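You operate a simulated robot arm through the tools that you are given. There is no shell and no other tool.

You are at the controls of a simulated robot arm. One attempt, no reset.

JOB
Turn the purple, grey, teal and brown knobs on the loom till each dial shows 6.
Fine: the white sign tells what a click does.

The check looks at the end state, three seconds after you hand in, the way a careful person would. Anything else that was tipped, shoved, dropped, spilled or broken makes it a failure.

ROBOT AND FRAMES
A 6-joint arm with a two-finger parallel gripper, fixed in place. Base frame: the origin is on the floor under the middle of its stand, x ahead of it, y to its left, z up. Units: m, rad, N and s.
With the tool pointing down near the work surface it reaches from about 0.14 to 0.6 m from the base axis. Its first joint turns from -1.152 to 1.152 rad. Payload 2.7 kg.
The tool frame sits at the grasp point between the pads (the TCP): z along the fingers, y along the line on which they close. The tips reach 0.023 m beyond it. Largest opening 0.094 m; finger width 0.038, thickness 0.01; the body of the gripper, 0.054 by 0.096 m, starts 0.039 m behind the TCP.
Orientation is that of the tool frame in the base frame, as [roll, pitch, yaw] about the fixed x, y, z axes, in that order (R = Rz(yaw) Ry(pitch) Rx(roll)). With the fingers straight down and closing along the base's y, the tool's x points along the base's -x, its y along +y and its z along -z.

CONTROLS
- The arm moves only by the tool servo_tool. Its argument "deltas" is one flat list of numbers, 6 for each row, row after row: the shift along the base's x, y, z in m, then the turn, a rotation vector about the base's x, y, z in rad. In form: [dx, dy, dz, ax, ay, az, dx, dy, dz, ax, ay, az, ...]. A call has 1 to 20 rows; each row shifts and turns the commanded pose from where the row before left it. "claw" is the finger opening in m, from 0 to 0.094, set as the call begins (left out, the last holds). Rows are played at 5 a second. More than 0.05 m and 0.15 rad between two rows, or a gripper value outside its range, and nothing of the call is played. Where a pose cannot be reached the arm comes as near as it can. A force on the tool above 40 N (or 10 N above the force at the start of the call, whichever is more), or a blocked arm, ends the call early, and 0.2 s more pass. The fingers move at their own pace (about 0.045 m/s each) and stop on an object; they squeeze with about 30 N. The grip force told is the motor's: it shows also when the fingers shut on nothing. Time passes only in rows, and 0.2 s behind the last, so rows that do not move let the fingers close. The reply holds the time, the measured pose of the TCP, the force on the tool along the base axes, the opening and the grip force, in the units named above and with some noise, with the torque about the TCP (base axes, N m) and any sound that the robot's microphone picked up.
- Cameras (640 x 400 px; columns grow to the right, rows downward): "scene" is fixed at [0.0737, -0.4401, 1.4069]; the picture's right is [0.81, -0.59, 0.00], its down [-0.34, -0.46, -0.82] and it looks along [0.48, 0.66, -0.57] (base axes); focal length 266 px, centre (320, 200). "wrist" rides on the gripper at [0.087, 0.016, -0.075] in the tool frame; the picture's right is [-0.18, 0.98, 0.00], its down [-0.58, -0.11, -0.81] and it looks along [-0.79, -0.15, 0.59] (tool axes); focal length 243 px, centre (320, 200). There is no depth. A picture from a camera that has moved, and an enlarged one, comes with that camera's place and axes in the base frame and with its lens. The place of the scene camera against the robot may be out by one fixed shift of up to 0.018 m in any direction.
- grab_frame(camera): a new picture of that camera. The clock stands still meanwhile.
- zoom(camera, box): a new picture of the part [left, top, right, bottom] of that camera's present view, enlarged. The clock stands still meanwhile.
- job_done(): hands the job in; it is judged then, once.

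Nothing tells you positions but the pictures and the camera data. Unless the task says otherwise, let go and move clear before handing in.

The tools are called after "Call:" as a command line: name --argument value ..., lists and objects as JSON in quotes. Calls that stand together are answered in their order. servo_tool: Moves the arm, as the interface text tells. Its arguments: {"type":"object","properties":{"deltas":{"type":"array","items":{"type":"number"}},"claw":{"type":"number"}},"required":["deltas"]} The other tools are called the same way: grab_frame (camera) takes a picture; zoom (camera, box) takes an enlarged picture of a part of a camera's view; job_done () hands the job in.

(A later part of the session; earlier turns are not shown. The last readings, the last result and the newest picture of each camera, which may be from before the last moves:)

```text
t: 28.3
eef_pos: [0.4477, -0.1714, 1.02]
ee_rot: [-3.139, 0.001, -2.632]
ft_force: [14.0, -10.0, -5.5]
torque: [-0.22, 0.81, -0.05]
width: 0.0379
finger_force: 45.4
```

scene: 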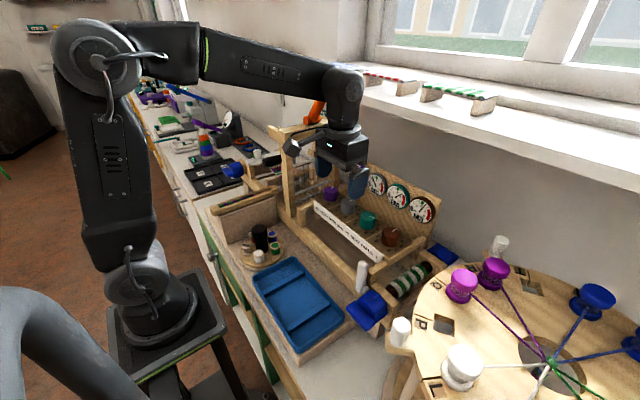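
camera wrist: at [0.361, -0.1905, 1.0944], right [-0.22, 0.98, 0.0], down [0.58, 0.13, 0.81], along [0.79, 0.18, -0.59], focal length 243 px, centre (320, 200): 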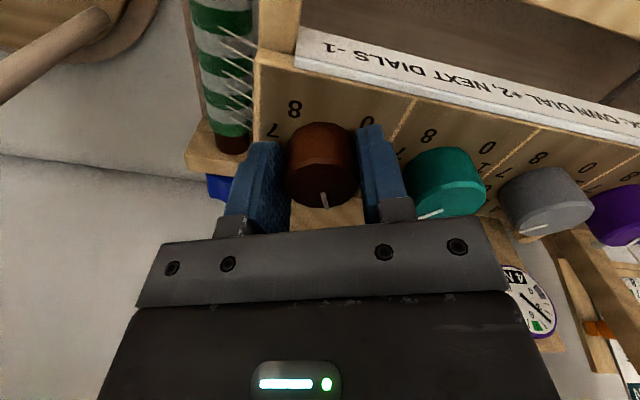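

Call:
servo_tool --deltas '[0.001, -0.0012, 0, 0, 0, 0.025, 0.0005, 0, 0, 0, 0, 0.025, 0, 0, 0, 0, 0, 0.025, 0, 0, 0, 0, 0, 0.025, 0, 0, 0, 0, 0, 0]'

Call:
grab_frame --camera "wrist"

Call:
zoom --camera "scene" --box '[320, 150, 480, 250]'

```text
t: 29.5
eef_pos: [0.4474, -0.171, 1.0197]
ee_rot: [3.139, -0.002, -2.535]
ft_force: [-11.8, 1.9, -7.4]
torque: [0.39, -1.07, 0.05]
width: 0.0376
finger_force: 44.7
```

```text
taken
camera wrist: at [0.3673, -0.208, 1.0948], right [-0.41, 0.91, 0.0], down [0.54, 0.24, 0.81], along [0.73, 0.33, -0.59], focal length 243 px, centre (320, 200)
```

wrist: 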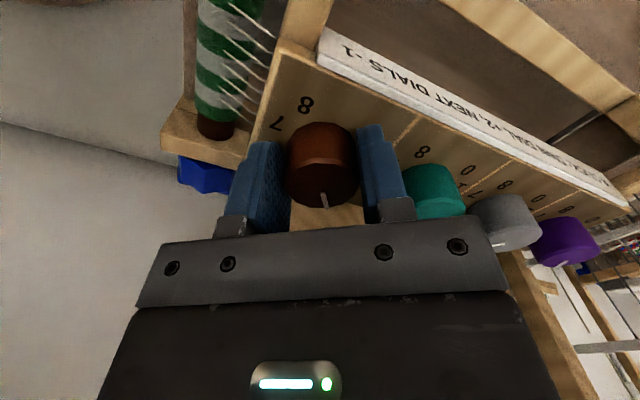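

```text
4.00 times, centred on (400, 200) of scene
camera zoom: at [0.0734, -0.4401, 1.4069], right [0.81, -0.59, 0.0], down [-0.34, -0.46, -0.82], along [0.48, 0.66, -0.57], focal length 1066 px, centre (0, 200)
```

zoom: 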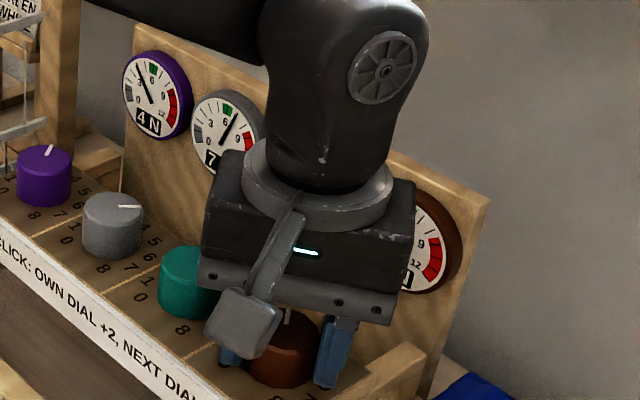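

Brown turned together with the claw through the full 35°. I'll release, rise and check the dials.

Call:
servo_tool --deltas '[0, 0, 0, 0, 0, 0, 0, 0, 0, 0, 0, 0, 0, 0, 0, 0, 0, 0]' --claw 0.055

Call:
servo_tool --deltas '[0, 0, 0.012, 0, 0, 0, 0, 0, 0.015, 0, 0, 0, 0, 0, 0.015, 0, 0, 0, 0, 0, 0.015, 0, 0, 0, 0, 0, 0.02, 0, 0, 0, -0.01, 0.02, 0.02, 0, 0, 0, -0.01, 0.02, 0, 0, 0, 0, -0.01, 0.02, 0, 0, 0, 0, 0, 0, 0, 0, 0, 0]'

Call:
grab_frame --camera "wrist"

Call:
zoom --camera "scene" --box '[300, 150, 460, 250]'

```text
t: 30.3
eef_pos: [0.4486, -0.1727, 1.0198]
ee_rot: [-3.14, 0.001, -2.533]
ft_force: [0.2, -0.4, 0.0]
torque: [0.03, 0.01, -0.01]
width: 0.0552
finger_force: 0.0
```

```text
t: 32.3
eef_pos: [0.4154, -0.1119, 1.117]
ee_rot: [-3.139, 0.0, -2.533]
ft_force: [-0.9, 0.1, -0.4]
torque: [-0.04, 0.0, 0.03]
width: 0.0551
finger_force: 0.2
```

```text
taken
camera wrist: at [0.3363, -0.1486, 1.1917], right [-0.41, 0.91, 0.0], down [0.54, 0.24, 0.81], along [0.74, 0.33, -0.59], focal length 243 px, centre (320, 200)
```

wrist: 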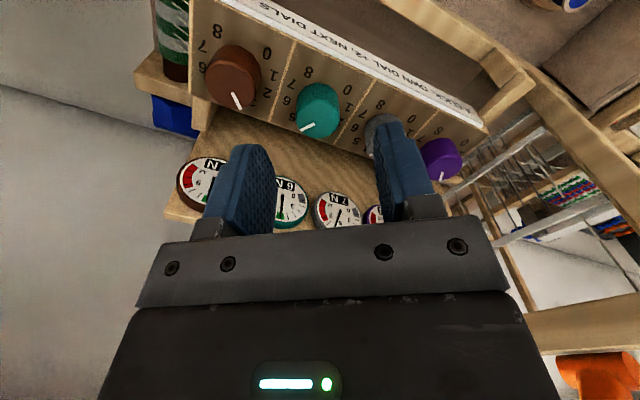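

```text
4.00 times, centred on (380, 200) of scene
camera zoom: at [0.0737, -0.4401, 1.4069], right [0.81, -0.59, 0.0], down [-0.34, -0.46, -0.82], along [0.48, 0.66, -0.57], focal length 1066 px, centre (80, 200)
```

zoom: 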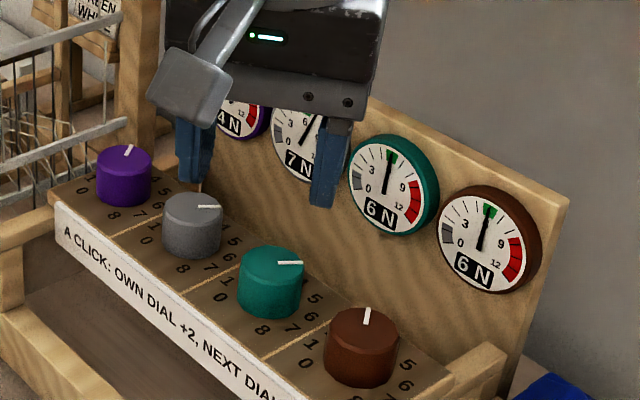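

Teal and brown both read 6, with grey at 7 and purple at 4. One clockwise click on purple should finish the job. It sits next to the loom frame, so I'll study the clearance there first.

Call:
zoom --camera "wrist" --box '[400, 60, 640, 210]'

Call:
grab_frame --camera "scene"

Call:
zoom --camera "scene" --box '[250, 110, 378, 190]'

```text
2.67 times, centred on (520, 135) of wrist
camera zoom: at [0.3363, -0.1486, 1.1917], right [-0.41, 0.91, 0.0], down [0.54, 0.24, 0.81], along [0.74, 0.33, -0.59], focal length 647 px, centre (-213, 373)
```

zoom: 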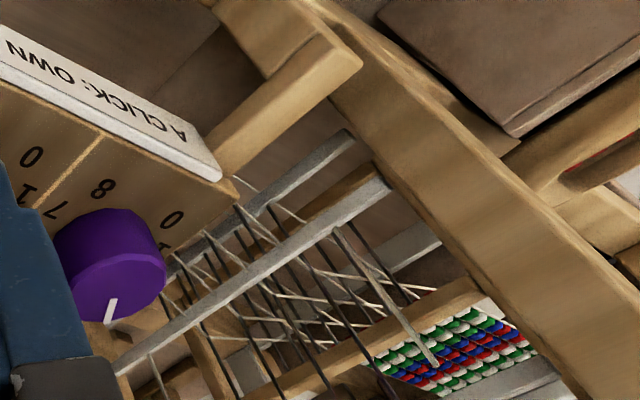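

```text
taken
```

scene: 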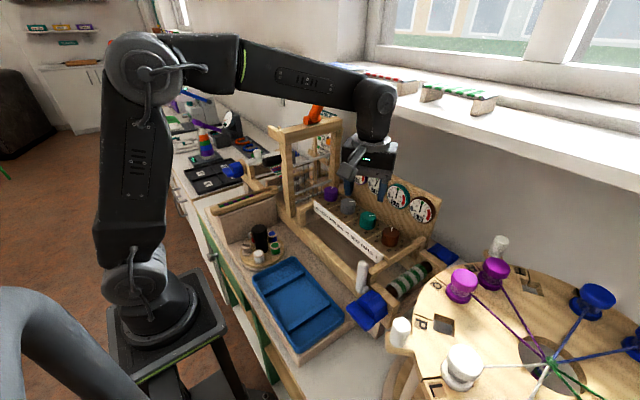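

```text
5.00 times, centred on (314, 150) of scene
camera zoom: at [0.0737, -0.4401, 1.4069], right [0.81, -0.59, 0.0], down [-0.34, -0.46, -0.82], along [0.48, 0.66, -0.57], focal length 1333 px, centre (350, 450)
```

zoom: 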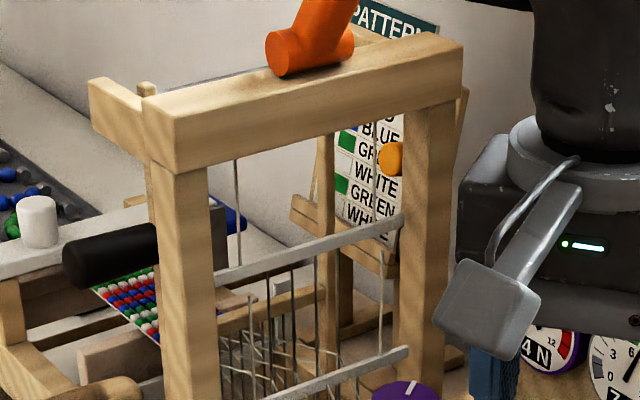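

The loom's bars and beam look to have their near face around y≈0.105–0.115. The claw body would reach about y≈0.09 over purple. I'll approach in stages and check each one.

Call:
servo_tool --deltas '[0.006, 0.025, 0, 0, 0, 0, 0.006, 0.025, 0, 0, 0, 0, 0.006, 0.025, 0, 0, 0, 0, 0.006, 0.025, 0, 0, 0, 0, 0.006, 0.025, 0, 0, 0, 0, 0.0005, 0.006, 0, 0, 0, 0, 0, 0, 0, 0, 0, 0]'

Call:
grab_frame --camera "wrist"

Call:
zoom --camera "scene" --box '[250, 110, 410, 210]'

```text
t: 33.9
eef_pos: [0.4488, 0.0183, 1.1159]
ee_rot: [-3.141, 0.001, -2.533]
ft_force: [-0.2, -0.7, 1.3]
torque: [-0.03, 0.01, 0.01]
width: 0.0549
finger_force: 0.1
```

```text
taken
camera wrist: at [0.3681, -0.0166, 1.1905], right [-0.41, 0.91, 0.0], down [0.54, 0.24, 0.81], along [0.74, 0.33, -0.59], focal length 243 px, centre (320, 200)
```

wrist: 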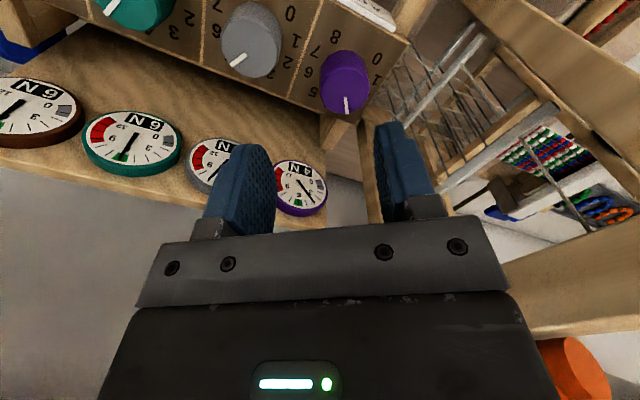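

```text
4.00 times, centred on (330, 160) of scene
camera zoom: at [0.0737, -0.4401, 1.4069], right [0.81, -0.59, 0.0], down [-0.34, -0.46, -0.82], along [0.48, 0.66, -0.57], focal length 1066 px, centre (280, 360)
```

zoom: 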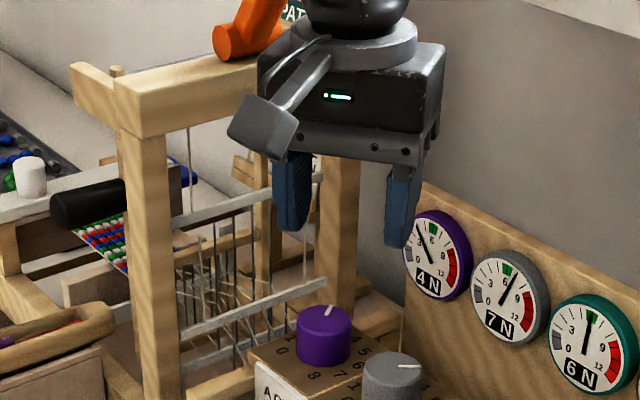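

Call:
zoom --camera "wrist" --box '[400, 0, 640, 150]'

Call:
zoom --camera "wrist" --box '[400, 150, 640, 300]'

Call:
zoom --camera "wrist" --box '[280, 20, 440, 120]'

```text
2.67 times, centred on (520, 75) of wrist
camera zoom: at [0.3681, -0.0166, 1.1905], right [-0.41, 0.91, 0.0], down [0.54, 0.24, 0.81], along [0.74, 0.33, -0.59], focal length 647 px, centre (-213, 533)
```

zoom: 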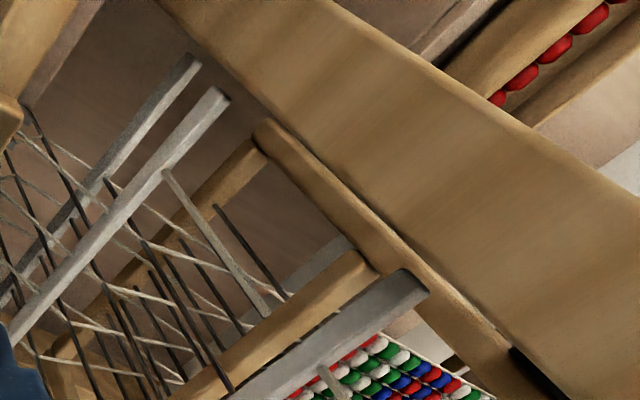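

```text
2.67 times, centred on (520, 225) of wrist
camera zoom: at [0.3681, -0.0166, 1.1905], right [-0.41, 0.91, 0.0], down [0.54, 0.24, 0.81], along [0.74, 0.33, -0.59], focal length 647 px, centre (-213, 133)
```

zoom: 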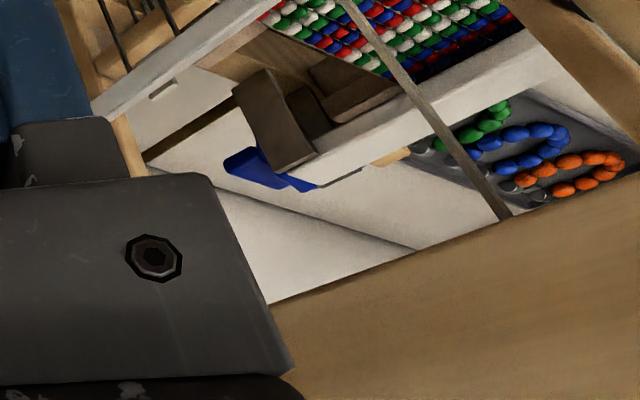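

```text
4.00 times, centred on (360, 70) of wrist
camera zoom: at [0.3681, -0.0166, 1.1905], right [-0.41, 0.91, 0.0], down [0.54, 0.24, 0.81], along [0.74, 0.33, -0.59], focal length 970 px, centre (160, 720)
```

zoom: 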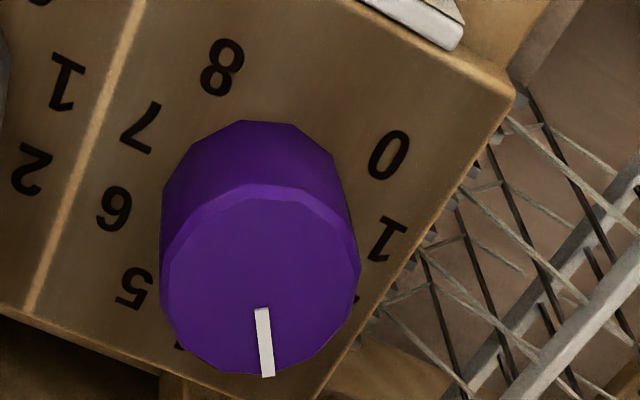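

Triangulating the frame gives the bar centreline at y≈0.119 and the post faces at y≈0.10–0.115. I put purple at (0.447, 0.039). For more clearance I'll turn purple with the claw going from +52° to +17°, which keeps the wrist camera well away from the front post. First I'll move over purple while still high.

Call:
servo_tool --deltas '[-0.001, 0.007, 0, 0, 0, 0.1, -0.001, 0.007, 0, 0, 0, 0.1, 0, 0.0063, 0, 0, 0, 0.097, 0, 0, 0, 0, 0, 0]'

Call:
grab_frame --camera "wrist"

Call:
zoom --camera "scene" --box '[250, 90, 410, 190]'

```text
t: 34.9
eef_pos: [0.4466, 0.0398, 1.1162]
ee_rot: [-3.14, 0.0, -2.236]
ft_force: [1.0, -1.3, -0.3]
torque: [-0.03, -0.02, 0.0]
width: 0.055
finger_force: 0.0
```

```text
taken
camera wrist: at [0.3802, -0.018, 1.1916], right [-0.66, 0.75, 0.0], down [0.44, 0.39, 0.81], along [0.61, 0.53, -0.59], focal length 243 px, centre (320, 200)
```

wrist: 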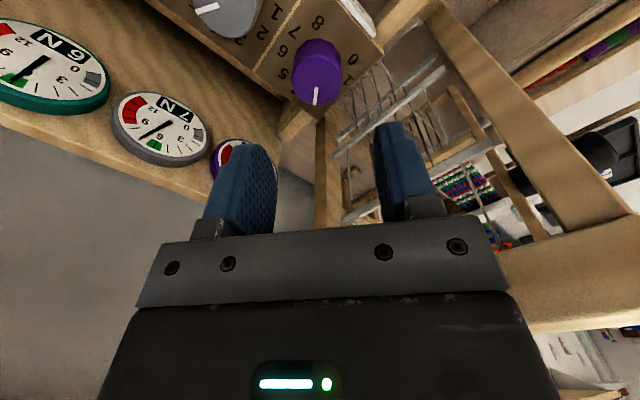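

```text
4.00 times, centred on (330, 140) of scene
camera zoom: at [0.0737, -0.4401, 1.4069], right [0.81, -0.59, 0.0], down [-0.34, -0.46, -0.82], along [0.48, 0.66, -0.57], focal length 1066 px, centre (280, 440)
```

zoom: 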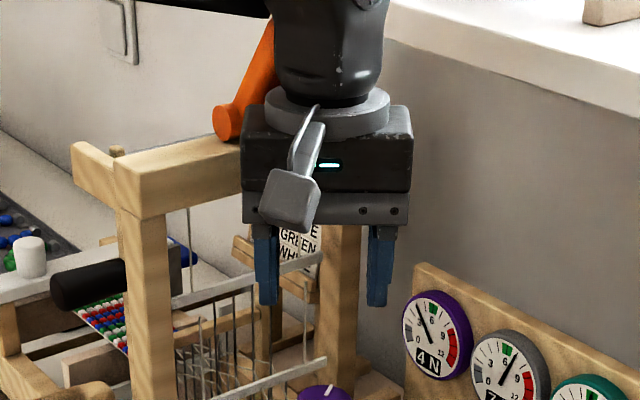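

There is an orange piece standing on the beam next to the wrist. I'll check its extent before going lower.

Call:
zoom --camera "scene" --box '[285, 70, 381, 130]'

Call:
grab_frame --camera "scene"

Call:
zoom --camera "wrist" --box '[240, 30, 400, 130]'

```text
6.67 times, centred on (333, 100) of scene
camera zoom: at [0.0737, -0.4401, 1.4069], right [0.81, -0.59, 0.0], down [-0.34, -0.46, -0.82], along [0.48, 0.66, -0.57], focal length 1777 px, centre (233, 867)
```

zoom: 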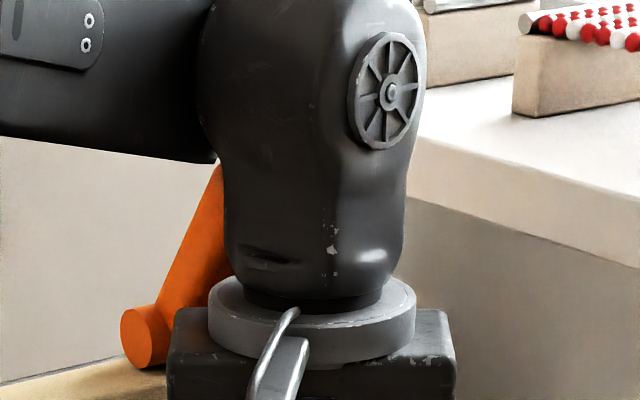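

```text
taken
```

scene: 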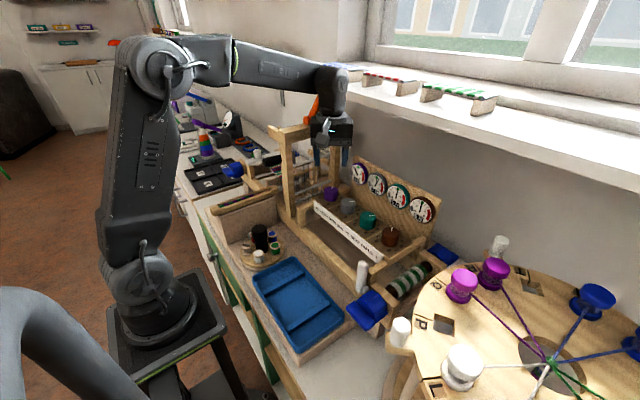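

```text
4.00 times, centred on (320, 80) of wrist
camera zoom: at [0.3802, -0.018, 1.1916], right [-0.66, 0.75, 0.0], down [0.44, 0.39, 0.81], along [0.61, 0.53, -0.59], focal length 970 px, centre (320, 680)
```

zoom: 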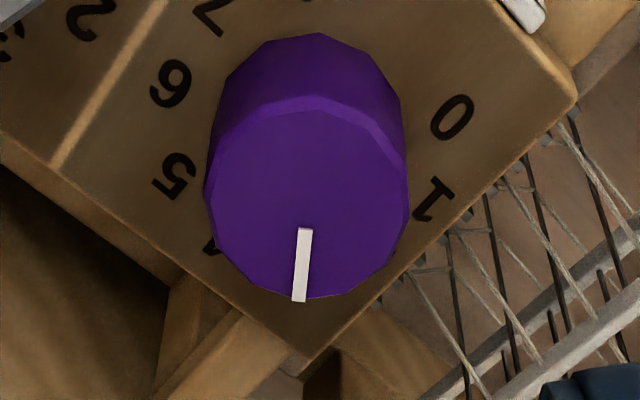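

The orange rod on the beam seems to lean towards where the wrist would be. I'll back away and take a clear look at it from higher up before committing.

Call:
servo_tool --deltas '[0, -0.02, 0, 0, 0, 0, 0, -0.02, 0, 0, 0, 0, 0, -0.02, 0.01, 0, 0, -0.1, 0, -0.02, 0.02, 0, 0, -0.1, 0, -0.02, 0.03, 0, 0, -0.1, 0, 0, 0.03, 0, 0, -0.1, -0.01, 0, 0.03, 0, 0, -0.1, -0.01, 0, 0.03, 0, 0, -0.1, -0.01, 0, 0.03, 0, 0, -0.1, -0.02, 0, 0.03, 0, 0, -0.1, -0.02, 0, 0.03, 0, 0, -0.108, -0.02, 0, 0.03, 0, 0, 0, -0.01, 0, 0.03, 0, 0, 0, 0, 0, 0, 0, 0, 0]'

Call:
grab_frame --camera "wrist"

Call:
zoom --camera "scene" --box '[270, 70, 398, 150]'

Call:
grab_frame --camera "scene"

```text
t: 37.9
eef_pos: [0.3371, -0.0593, 1.3551]
ee_rot: [-3.14, 0.002, 3.139]
ft_force: [0.4, -1.0, -0.1]
torque: [-0.02, 0.0, -0.01]
width: 0.0549
finger_force: 0.1
out of reach, approached as far as the arm can: row 11, 12, 13
```

```text
taken
camera wrist: at [0.2502, -0.0431, 1.4306], right [0.19, 0.98, 0.0], down [0.58, -0.11, 0.81], along [0.79, -0.15, -0.59], focal length 243 px, centre (320, 200)
```

wrist: 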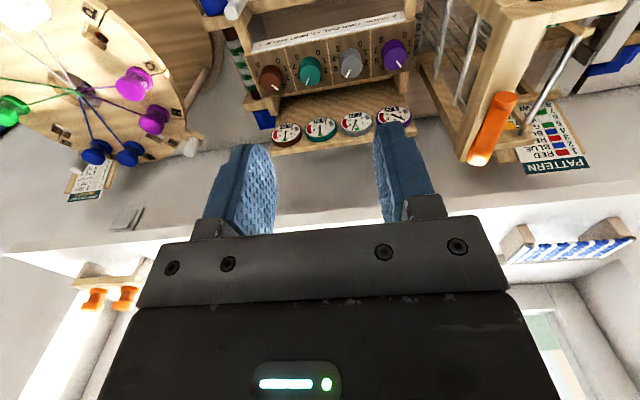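

```text
5.00 times, centred on (334, 110) of scene
camera zoom: at [0.0737, -0.4401, 1.4069], right [0.81, -0.59, 0.0], down [-0.34, -0.46, -0.82], along [0.48, 0.66, -0.57], focal length 1333 px, centre (250, 650)
```

zoom: 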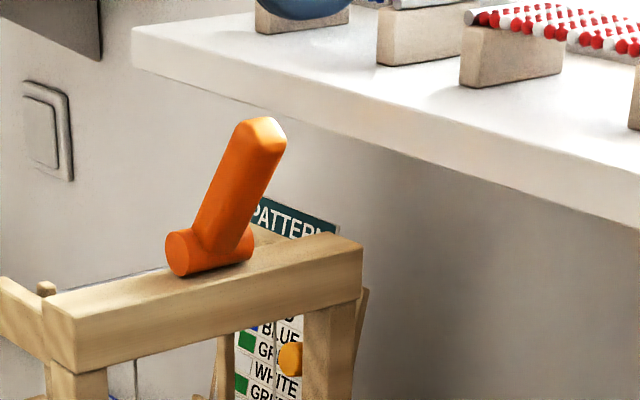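

```text
taken
```

scene: 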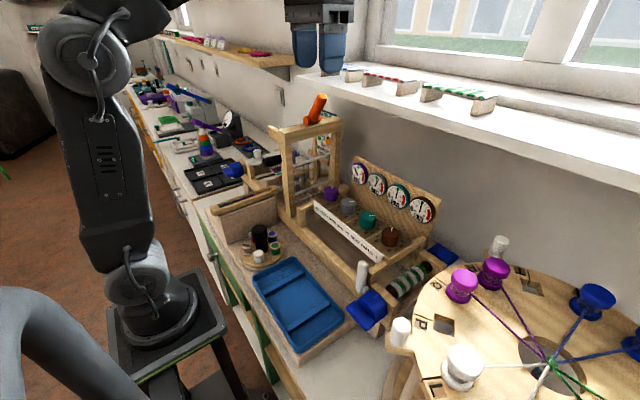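

Now I can see it clearly: it is an orange T-shaped lever on the beam whose tip leans towards −y. I'll take a second wrist view, shifted sideways, to pin down the tip without relying on the scene camera's offset.

Call:
zoom --camera "wrist" --box '[420, 60, 580, 160]'

Call:
zoom --camera "wrist" --box '[400, 100, 560, 200]'

Call:
servo_tool --deltas '[0, -0.03, 0, 0, 0, 0, 0, -0.03, 0, 0, 0, 0, 0, -0.03, 0, 0, 0, 0, 0, 0, 0, 0, 0, 0]'

Call:
zoom --camera "wrist" --box '[480, 60, 640, 160]'

Call:
grab_frame --camera "wrist"

```text
4.00 times, centred on (500, 110) of wrist
camera zoom: at [0.2502, -0.0431, 1.4306], right [0.19, 0.98, 0.0], down [0.58, -0.11, 0.81], along [0.79, -0.15, -0.59], focal length 970 px, centre (-400, 560)
```

zoom: 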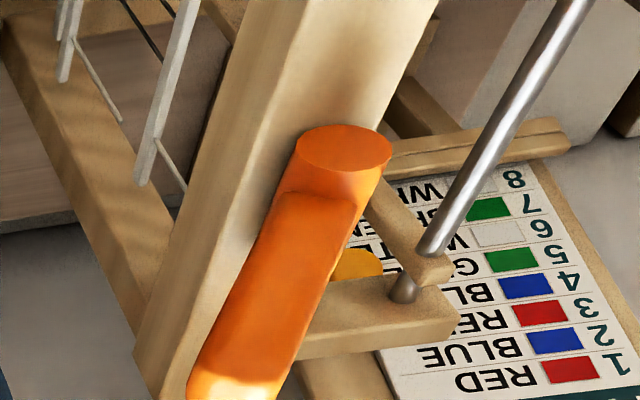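

```text
4.00 times, centred on (480, 150) of wrist
camera zoom: at [0.2502, -0.0431, 1.4306], right [0.19, 0.98, 0.0], down [0.58, -0.11, 0.81], along [0.79, -0.15, -0.59], focal length 970 px, centre (-320, 400)
```

zoom: 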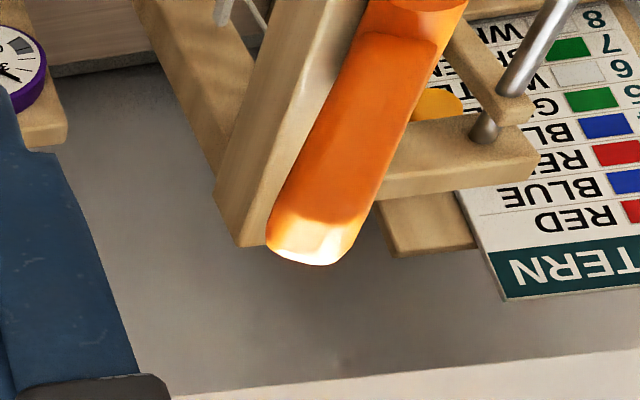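

```text
t: 38.9
eef_pos: [0.3359, -0.1493, 1.3506]
ee_rot: [-3.139, 0.004, 3.139]
ft_force: [0.0, 0.7, -1.0]
torque: [0.02, -0.03, 0.0]
width: 0.0549
finger_force: 0.1
out of reach, approached as far as the arm can: row 3
```

```text
4.00 times, centred on (560, 110) of wrist
camera zoom: at [0.2483, -0.1317, 1.4253], right [0.19, 0.98, 0.0], down [0.58, -0.11, 0.81], along [0.79, -0.15, -0.59], focal length 970 px, centre (-640, 560)
```

zoom: 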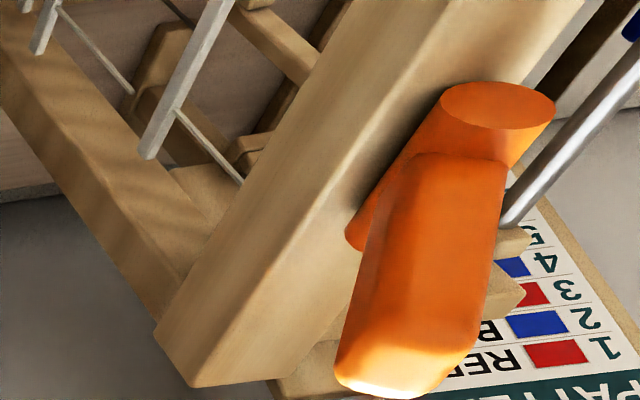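

```text
taken
camera wrist: at [0.2483, -0.1317, 1.4253], right [0.19, 0.98, 0.0], down [0.58, -0.11, 0.81], along [0.79, -0.15, -0.59], focal length 243 px, centre (320, 200)
```

wrist: 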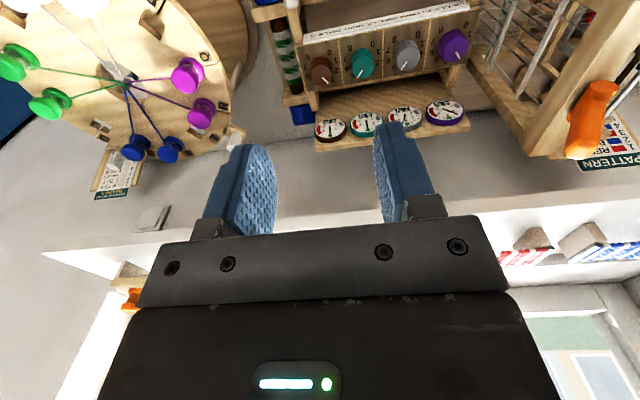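

Two wrist views put the orange lever's tip at about (0.455, 0.08, 1.25). A vertical approach on purple would drive the wrist housing into it. Instead I'll tilt the tool about its closing axis by ~20° so the wrist leans away (towards −x/−y), then grip and turn purple that way. First I'll move down to a free spot and find where the command stands.

Call:
servo_tool --deltas '[0, 0.01, -0.03, 0, 0, 0, 0, 0.01, -0.03, 0, 0, 0, 0, 0.01, -0.03, 0, 0, 0, 0, 0.01, -0.03, 0, 0, 0, 0, 0, 0, 0, 0, 0]'

```text
t: 40.1
eef_pos: [0.3347, -0.1058, 1.2285]
ee_rot: [-3.141, 0.0, 3.138]
ft_force: [-0.1, -0.1, -0.4]
torque: [-0.02, -0.02, 0.01]
width: 0.055
finger_force: 0.1
```

Call:
servo_tool --deltas '[0.005, 0.005, -0.005, 0, 0, 0.13, 0.005, 0.005, -0.005, 0, 0, 0.13, 0.005, 0.005, -0.005, 0, 0, 0.13, 0.005, 0.005, -0.005, 0, 0, 0.13, 0.005, 0.005, -0.005, 0, 0, 0.13, 0.005, 0.005, -0.005, 0, 0, 0.13, 0, 0, 0, 0, 0, 0.128, 0, 0, 0, 0.0688, -0.0538, 0, 0, 0, 0, 0.0688, -0.0538, 0, 0, 0, 0, 0.0688, -0.0538, 0, 0, 0, 0, 0.0688, -0.0538, 0, 0, 0, 0, 0, 0, 0]'

Call:
grab_frame --camera "wrist"

Call:
grab_frame --camera "scene"

```text
t: 42.7
eef_pos: [0.3669, -0.0783, 1.2008]
ee_rot: [-3.142, 0.35, -2.235]
ft_force: [-1.0, -0.3, -0.1]
torque: [0.01, 0.02, -0.03]
width: 0.0551
finger_force: 0.1
```

```text
taken
camera wrist: at [0.288, -0.1518, 1.2415], right [-0.67, 0.74, 0.06], down [0.25, 0.14, 0.96], along [0.7, 0.65, -0.28], focal length 243 px, centre (320, 200)
```

wrist: 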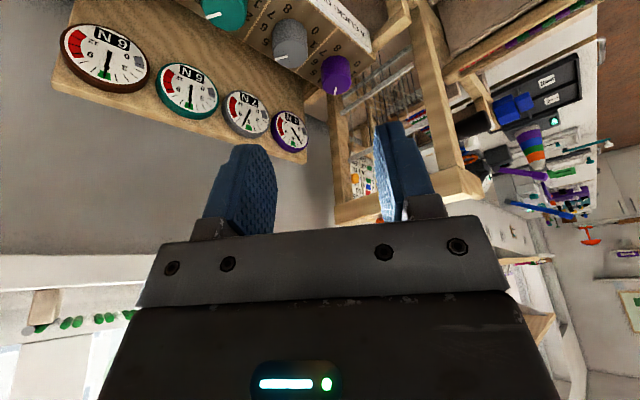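

```text
taken
```

scene: 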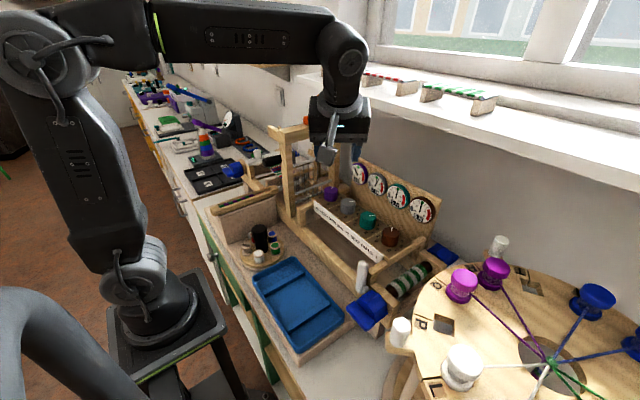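

The tilted pose is as intended, with the wrist leaning towards −x/−y. I'll move to hover over purple and check clearance to the lever.

Call:
servo_tool --deltas '[0.0133, 0.0195, -0.0167, 0, 0, 0, 0.0133, 0.0195, -0.0167, 0, 0, 0, 0.0133, 0.0195, -0.0167, 0, 0, 0, 0.0133, 0.0195, -0.0167, 0, 0, 0, 0.0133, 0.0195, -0.0167, 0, 0, 0, 0.0131, 0.0195, -0.0167, 0, 0, 0, 0, 0, 0, 0, 0, 0]'

Call:
grab_frame --camera "wrist"

Call:
zoom --camera "scene" --box '[270, 80, 430, 180]'

Call:
zoom --camera "scene" --box '[250, 140, 410, 240]'

```text
t: 44.3
eef_pos: [0.4477, 0.0376, 1.0979]
ee_rot: [-3.14, 0.35, -2.237]
ft_force: [0.2, -0.3, 0.0]
torque: [0.0, -0.02, -0.01]
width: 0.0552
finger_force: 0.1
```

```text
taken
camera wrist: at [0.3686, -0.036, 1.1396], right [-0.67, 0.74, 0.06], down [0.25, 0.15, 0.96], along [0.7, 0.65, -0.28], focal length 243 px, centre (320, 200)
```

wrist: 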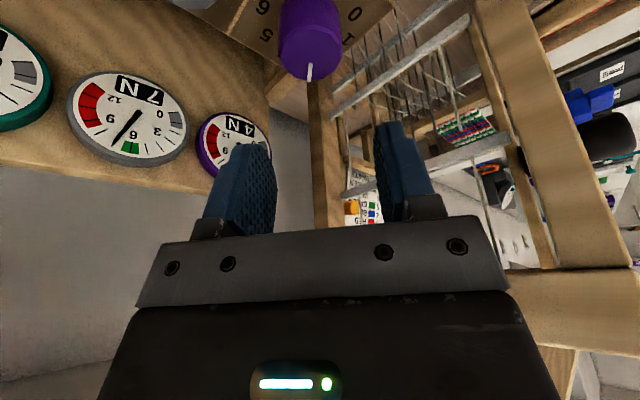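

```text
4.00 times, centred on (350, 130) of scene
camera zoom: at [0.0737, -0.4401, 1.4069], right [0.81, -0.59, 0.0], down [-0.34, -0.46, -0.82], along [0.48, 0.66, -0.57], focal length 1066 px, centre (200, 480)
```

zoom: 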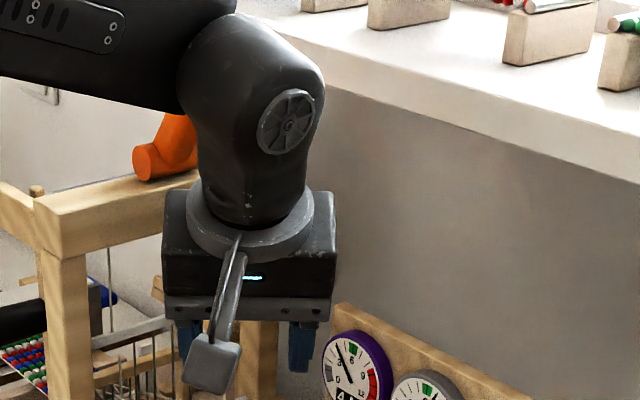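

```text
4.00 times, centred on (330, 190) of scene
camera zoom: at [0.0737, -0.4401, 1.4069], right [0.81, -0.59, 0.0], down [-0.34, -0.46, -0.82], along [0.48, 0.66, -0.57], focal length 1066 px, centre (280, 240)
```

zoom: 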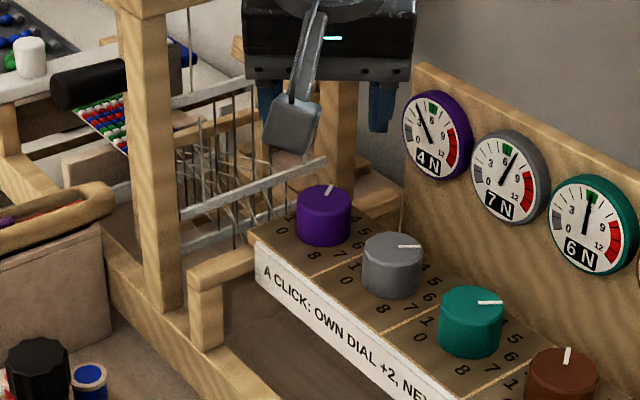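

Call:
zoom --camera "wrist" --box '[240, 0, 400, 100]'

```text
4.00 times, centred on (320, 50) of wrist
camera zoom: at [0.3686, -0.036, 1.1396], right [-0.67, 0.74, 0.06], down [0.25, 0.15, 0.96], along [0.7, 0.65, -0.28], focal length 970 px, centre (320, 800)
```

zoom: 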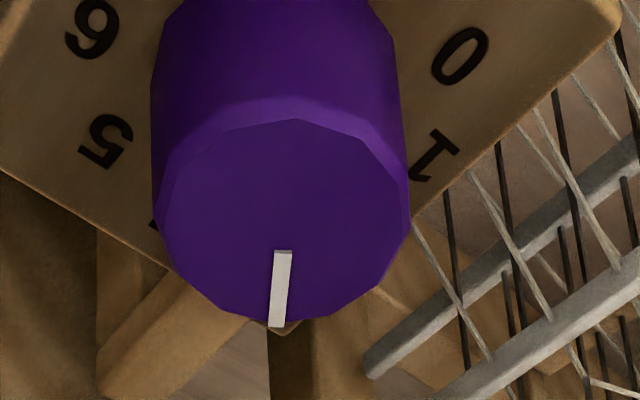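

Purple is aligned to within about 1 mm along the closing direction. I'll lower in two stages and keep an eye on the lever.

Call:
servo_tool --deltas '[0.0003, -0.0004, -0.012, 0, 0, 0, 0, 0, -0.012, 0, 0, 0, 0, 0, -0.012, 0, 0, 0, 0, 0, -0.008, 0, 0, 0, 0, 0, 0, 0, 0, 0]'

Call:
grab_frame --camera "wrist"

Call:
zoom --camera "scene" --box '[270, 80, 430, 180]'

Call:
zoom --camera "scene" --box '[270, 140, 430, 240]'

```text
t: 45.5
eef_pos: [0.4466, 0.0379, 1.0567]
ee_rot: [3.142, 0.351, -2.238]
ft_force: [0.2, -0.6, 0.7]
torque: [-0.01, 0.02, -0.02]
width: 0.0551
finger_force: 0.1
```

```text
taken
camera wrist: at [0.3682, -0.0358, 1.0983], right [-0.67, 0.74, 0.06], down [0.25, 0.15, 0.96], along [0.7, 0.65, -0.29], focal length 243 px, centre (320, 200)
```

wrist: 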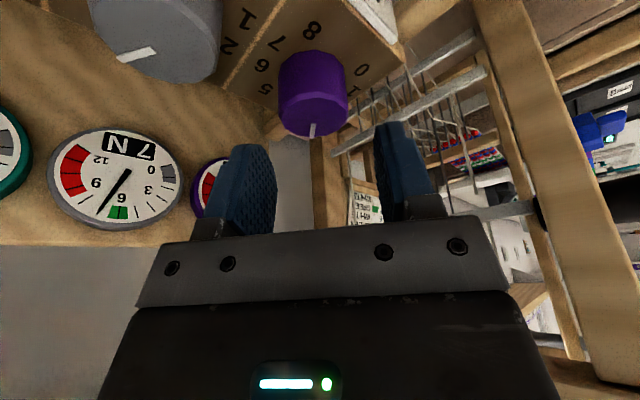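

```text
4.00 times, centred on (350, 130) of scene
camera zoom: at [0.0737, -0.4401, 1.4069], right [0.81, -0.59, 0.0], down [-0.34, -0.46, -0.82], along [0.48, 0.66, -0.57], focal length 1066 px, centre (200, 480)
```

zoom: 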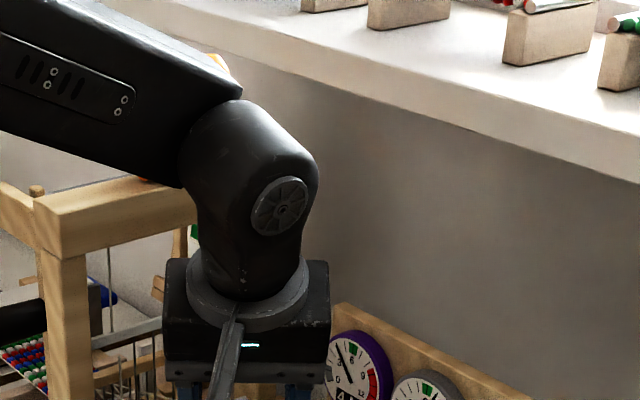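

```text
4.00 times, centred on (350, 190) of scene
camera zoom: at [0.0737, -0.4401, 1.4069], right [0.81, -0.59, 0.0], down [-0.34, -0.46, -0.82], along [0.48, 0.66, -0.57], focal length 1066 px, centre (200, 240)
```

zoom: 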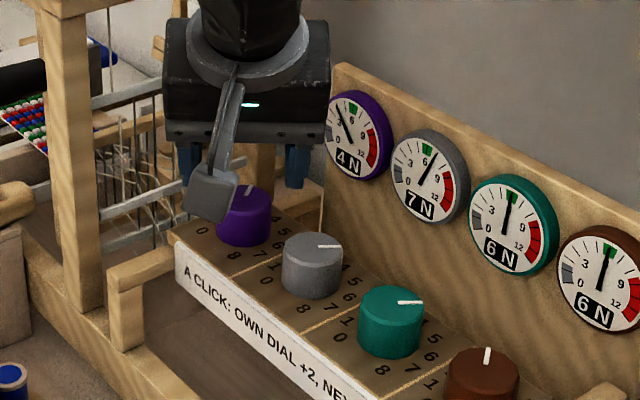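

The lever is untouched, with about 4 cm between it and the forearm. To keep that margin through the whole turn I'll use a claw range of +70° to +35°, so I'll pre-rotate another 18° here and then lower.

Call:
servo_tool --deltas '[0, 0, 0.006, 0, 0, 0.08, 0, 0, 0, 0, 0, 0.08, 0, 0, 0, 0, 0, 0.08, 0, 0, 0, 0, 0, 0.074, 0, 0, 0, 0, 0, 0]'

Call:
grab_frame --camera "wrist"

Call:
zoom --camera "scene" --box '[270, 80, 430, 180]'

Call:
zoom --camera "scene" --box '[270, 140, 430, 240]'

```text
t: 46.7
eef_pos: [0.4463, 0.0381, 1.0636]
ee_rot: [3.141, 0.349, -1.923]
ft_force: [0.3, 0.1, 0.2]
torque: [-0.02, 0.01, 0.01]
width: 0.055
finger_force: 0.1
```

```text
taken
camera wrist: at [0.3943, -0.056, 1.1047], right [-0.86, 0.5, 0.06], down [0.19, 0.22, 0.96], along [0.47, 0.84, -0.28], focal length 243 px, centre (320, 200)
```

wrist: 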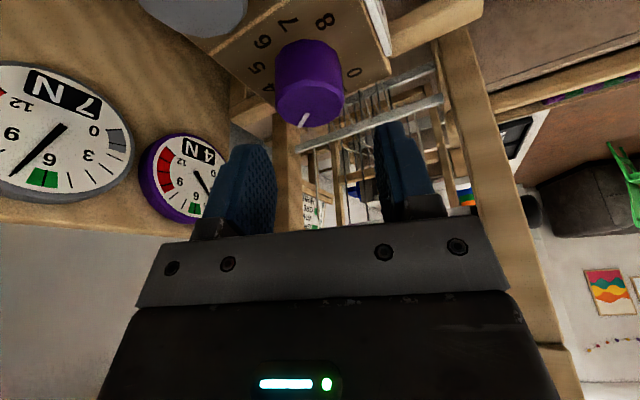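

```text
4.00 times, centred on (350, 130) of scene
camera zoom: at [0.0737, -0.4401, 1.4069], right [0.81, -0.59, 0.0], down [-0.34, -0.46, -0.82], along [0.48, 0.66, -0.57], focal length 1066 px, centre (200, 480)
```

zoom: 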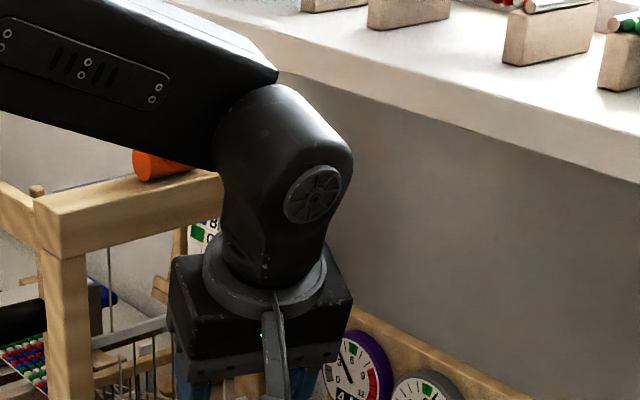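

```text
4.00 times, centred on (350, 190) of scene
camera zoom: at [0.0737, -0.4401, 1.4069], right [0.81, -0.59, 0.0], down [-0.34, -0.46, -0.82], along [0.48, 0.66, -0.57], focal length 1066 px, centre (200, 240)
```

zoom: 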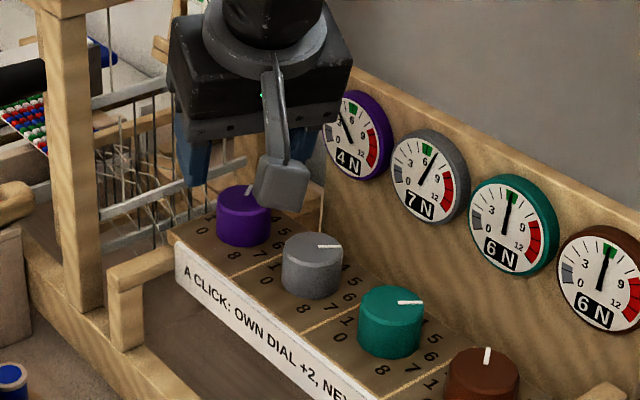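

Call:
zoom --camera "wrist" --box '[240, 30, 400, 130]'

```text
4.00 times, centred on (320, 80) of wrist
camera zoom: at [0.3943, -0.056, 1.1047], right [-0.86, 0.5, 0.06], down [0.19, 0.22, 0.96], along [0.47, 0.84, -0.28], focal length 970 px, centre (320, 680)
```

zoom: 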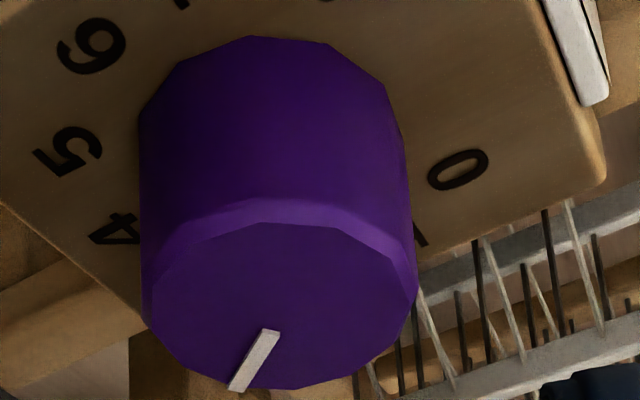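

The knob is about 1–2 mm off, so I'll apply a small correction and descend around it.

Call:
servo_tool --deltas '[0.0006, -0.0015, -0.01, 0, 0, 0, 0, 0, -0.01, 0, 0, 0, 0, 0, -0.01, 0, 0, 0, 0, 0, -0.008, 0, 0, 0, 0, 0, 0, 0, 0, 0]'

Call:
zoom --camera "wrist" --box '[220, 100, 420, 225]'

Call:
zoom --camera "scene" --box '[270, 80, 430, 180]'

Call:
zoom --camera "scene" --box '[290, 160, 418, 240]'

```text
t: 47.9
eef_pos: [0.4489, 0.0372, 1.0246]
ee_rot: [-3.141, 0.349, -1.924]
ft_force: [-0.4, 0.1, -0.1]
torque: [0.0, -0.01, -0.01]
width: 0.0548
finger_force: 0.1
```

```text
3.20 times, centred on (320, 162) of wrist
camera zoom: at [0.3959, -0.0585, 1.0666], right [-0.86, 0.5, 0.06], down [0.2, 0.22, 0.96], along [0.47, 0.84, -0.28], focal length 776 px, centre (320, 320)
```

zoom: 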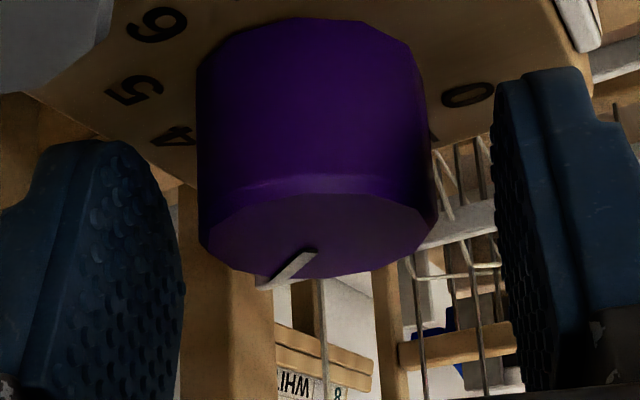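

```text
4.00 times, centred on (350, 130) of scene
camera zoom: at [0.0737, -0.4401, 1.4069], right [0.81, -0.59, 0.0], down [-0.34, -0.46, -0.82], along [0.48, 0.66, -0.57], focal length 1066 px, centre (200, 480)
```

zoom: 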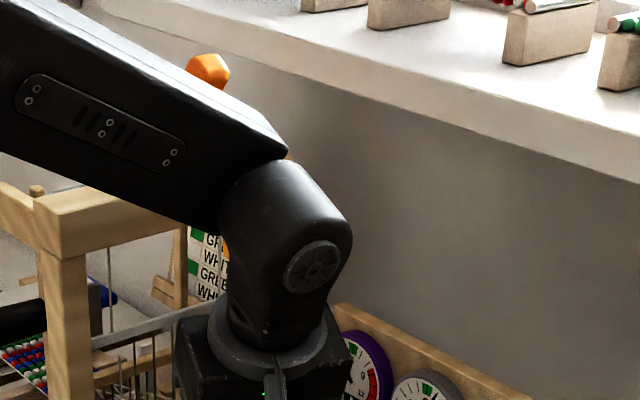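

```text
5.00 times, centred on (354, 200) of scene
camera zoom: at [0.0737, -0.4401, 1.4069], right [0.81, -0.59, 0.0], down [-0.34, -0.46, -0.82], along [0.48, 0.66, -0.57], focal length 1333 px, centre (150, 200)
```

zoom: 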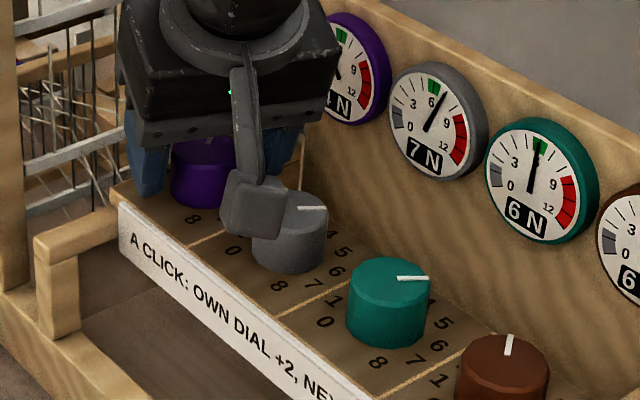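

The fingers straddle purple cleanly and the lever is undisturbed. I'll close.

Call:
servo_tool --deltas '[0, 0, 0, 0, 0, 0, 0, 0, 0, 0, 0, 0, 0, 0, 0, 0, 0, 0, 0, 0, 0, 0, 0, 0, 0, 0, 0, 0, 0, 0]' --claw 0.02

```text
t: 49.1
eef_pos: [0.449, 0.036, 1.0263]
ee_rot: [-3.141, 0.349, -1.924]
ft_force: [12.3, -3.4, -4.8]
torque: [0.09, 0.04, -0.04]
width: 0.0376
finger_force: 45.3
```

Call:
servo_tool --deltas '[0.0014, -0.0005, 0, 0, 0, 0, 0, 0, 0, 0, 0, 0]'

Call:
servo_tool --deltas '[0, 0, 0, 0, 0, -0.0611, 0, 0, 0, 0, 0, -0.0611, 0, 0, 0, 0, 0, -0.0611, 0, 0, 0, 0, 0, 0]'

```text
t: 49.7
eef_pos: [0.4481, 0.0369, 1.0258]
ee_rot: [3.141, 0.347, -1.922]
ft_force: [-6.2, -10.1, 0.6]
torque: [0.41, -0.75, 0.02]
width: 0.0376
finger_force: 44.6
```

```text
t: 50.7
eef_pos: [0.4482, 0.0364, 1.0255]
ee_rot: [-3.141, 0.348, -2.106]
ft_force: [-19.9, -10.8, 16.3]
torque: [-0.83, 0.52, 0.06]
width: 0.0378
finger_force: 45.2
```

A quarter of the way round, the strain force has built up to about 28 N. I'll relieve it with a small shift in the force direction and keep turning.

Call:
servo_tool --deltas '[-0.002, -0.0012, 0.001, 0, 0, 0, 0, 0, 0, 0, 0, 0]'

Call:
servo_tool --deltas '[0, 0, 0, 0, 0, -0.0611, 0, 0, 0, 0, 0, -0.0611, 0, 0, 0, 0, 0, 0]'

```text
t: 51.3
eef_pos: [0.4473, 0.0361, 1.027]
ee_rot: [-3.14, 0.35, -2.107]
ft_force: [5.9, -2.4, -2.5]
torque: [-0.22, 0.5, -0.02]
width: 0.0374
finger_force: 45.1
```

```text
t: 52.1
eef_pos: [0.448, 0.0362, 1.026]
ee_rot: [-3.142, 0.351, -2.23]
ft_force: [9.8, 7.1, -7.1]
torque: [1.33, -0.61, -0.01]
width: 0.0374
finger_force: 44.9
```

Call:
servo_tool --deltas '[0.0008, 0.0006, -0.0005, 0, 0, -0.0611, 0, 0, 0, 0, 0, -0.0611, 0, 0, 0, 0, 0, 0]'

Call:
zoom --camera "scene" --box '[270, 80, 430, 180]'

Call:
zoom --camera "scene" --box '[290, 160, 418, 240]'

Call:
grab_frame --camera "wrist"

```text
t: 52.9
eef_pos: [0.4468, 0.0371, 1.0263]
ee_rot: [-3.14, 0.349, -2.351]
ft_force: [6.2, 10.7, 6.6]
torque: [-0.15, 1.03, 0.01]
width: 0.0376
finger_force: 44.8
```

```text
4.00 times, centred on (350, 130) of scene
camera zoom: at [0.0738, -0.4398, 1.407], right [0.81, -0.59, 0.0], down [-0.34, -0.46, -0.82], along [0.48, 0.66, -0.57], focal length 1066 px, centre (200, 480)
```

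zoom: 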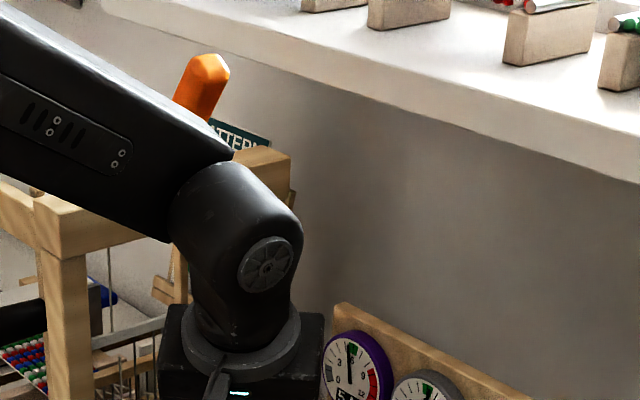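

```text
5.00 times, centred on (354, 200) of scene
camera zoom: at [0.0738, -0.4398, 1.407], right [0.81, -0.59, 0.0], down [-0.34, -0.46, -0.82], along [0.48, 0.66, -0.57], focal length 1333 px, centre (150, 200)
```

zoom: 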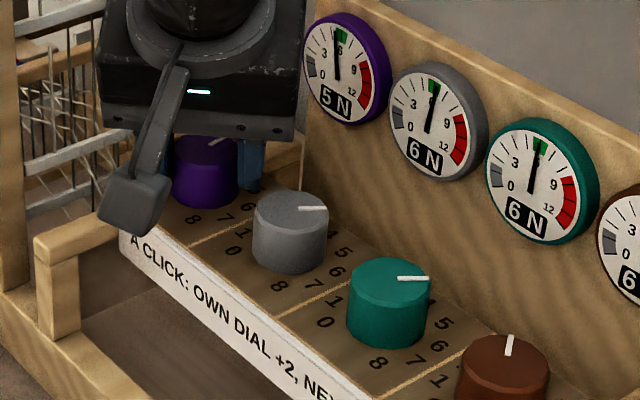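

```text
taken
camera wrist: at [0.3605, -0.0275, 1.0668], right [-0.58, 0.81, 0.06], down [0.27, 0.12, 0.96], along [0.77, 0.57, -0.28], focal length 243 px, centre (320, 200)
```

wrist: 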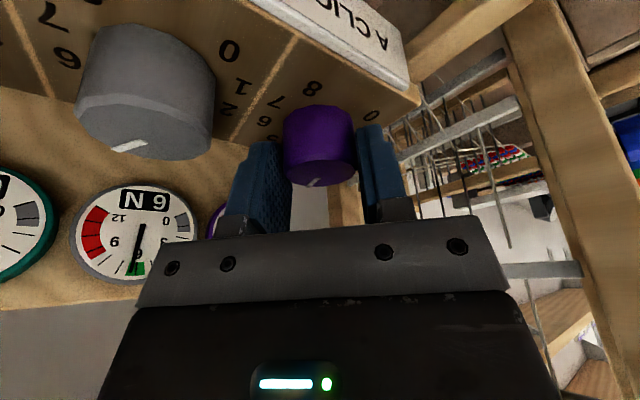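

Mid-turn, purple reads 5 and grey 6, with everything clear. I'll finish the last ~10°.

Call:
servo_tool --deltas '[0.0005, 0.0008, 0.0003, 0, 0, -0.0611, 0, 0, 0, 0, 0, -0.0611, 0, 0, 0, 0, 0, -0.0611, 0, 0, 0, 0, 0, 0]'

Call:
zoom --camera "scene" --box '[290, 140, 450, 240]'

Call:
grab_frame --camera "wrist"

```text
t: 53.9
eef_pos: [0.4464, 0.0372, 1.0261]
ee_rot: [3.139, 0.348, -2.535]
ft_force: [-18.6, 19.1, 9.2]
torque: [0.48, 0.01, 0.12]
width: 0.0376
finger_force: 45.1
```

```text
4.00 times, centred on (370, 190) of scene
camera zoom: at [0.073, -0.4396, 1.4071], right [0.81, -0.59, 0.0], down [-0.34, -0.46, -0.82], along [0.48, 0.66, -0.57], focal length 1066 px, centre (120, 240)
```

zoom: 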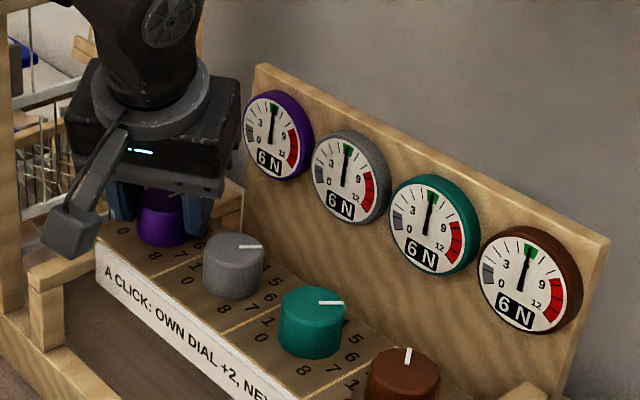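

```text
taken
camera wrist: at [0.3498, -0.01, 1.067], right [-0.42, 0.91, 0.06], down [0.29, 0.07, 0.96], along [0.86, 0.42, -0.29], focal length 243 px, centre (320, 200)
```

wrist: 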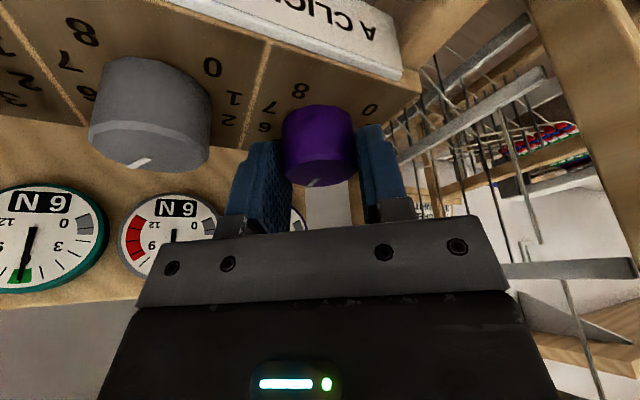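

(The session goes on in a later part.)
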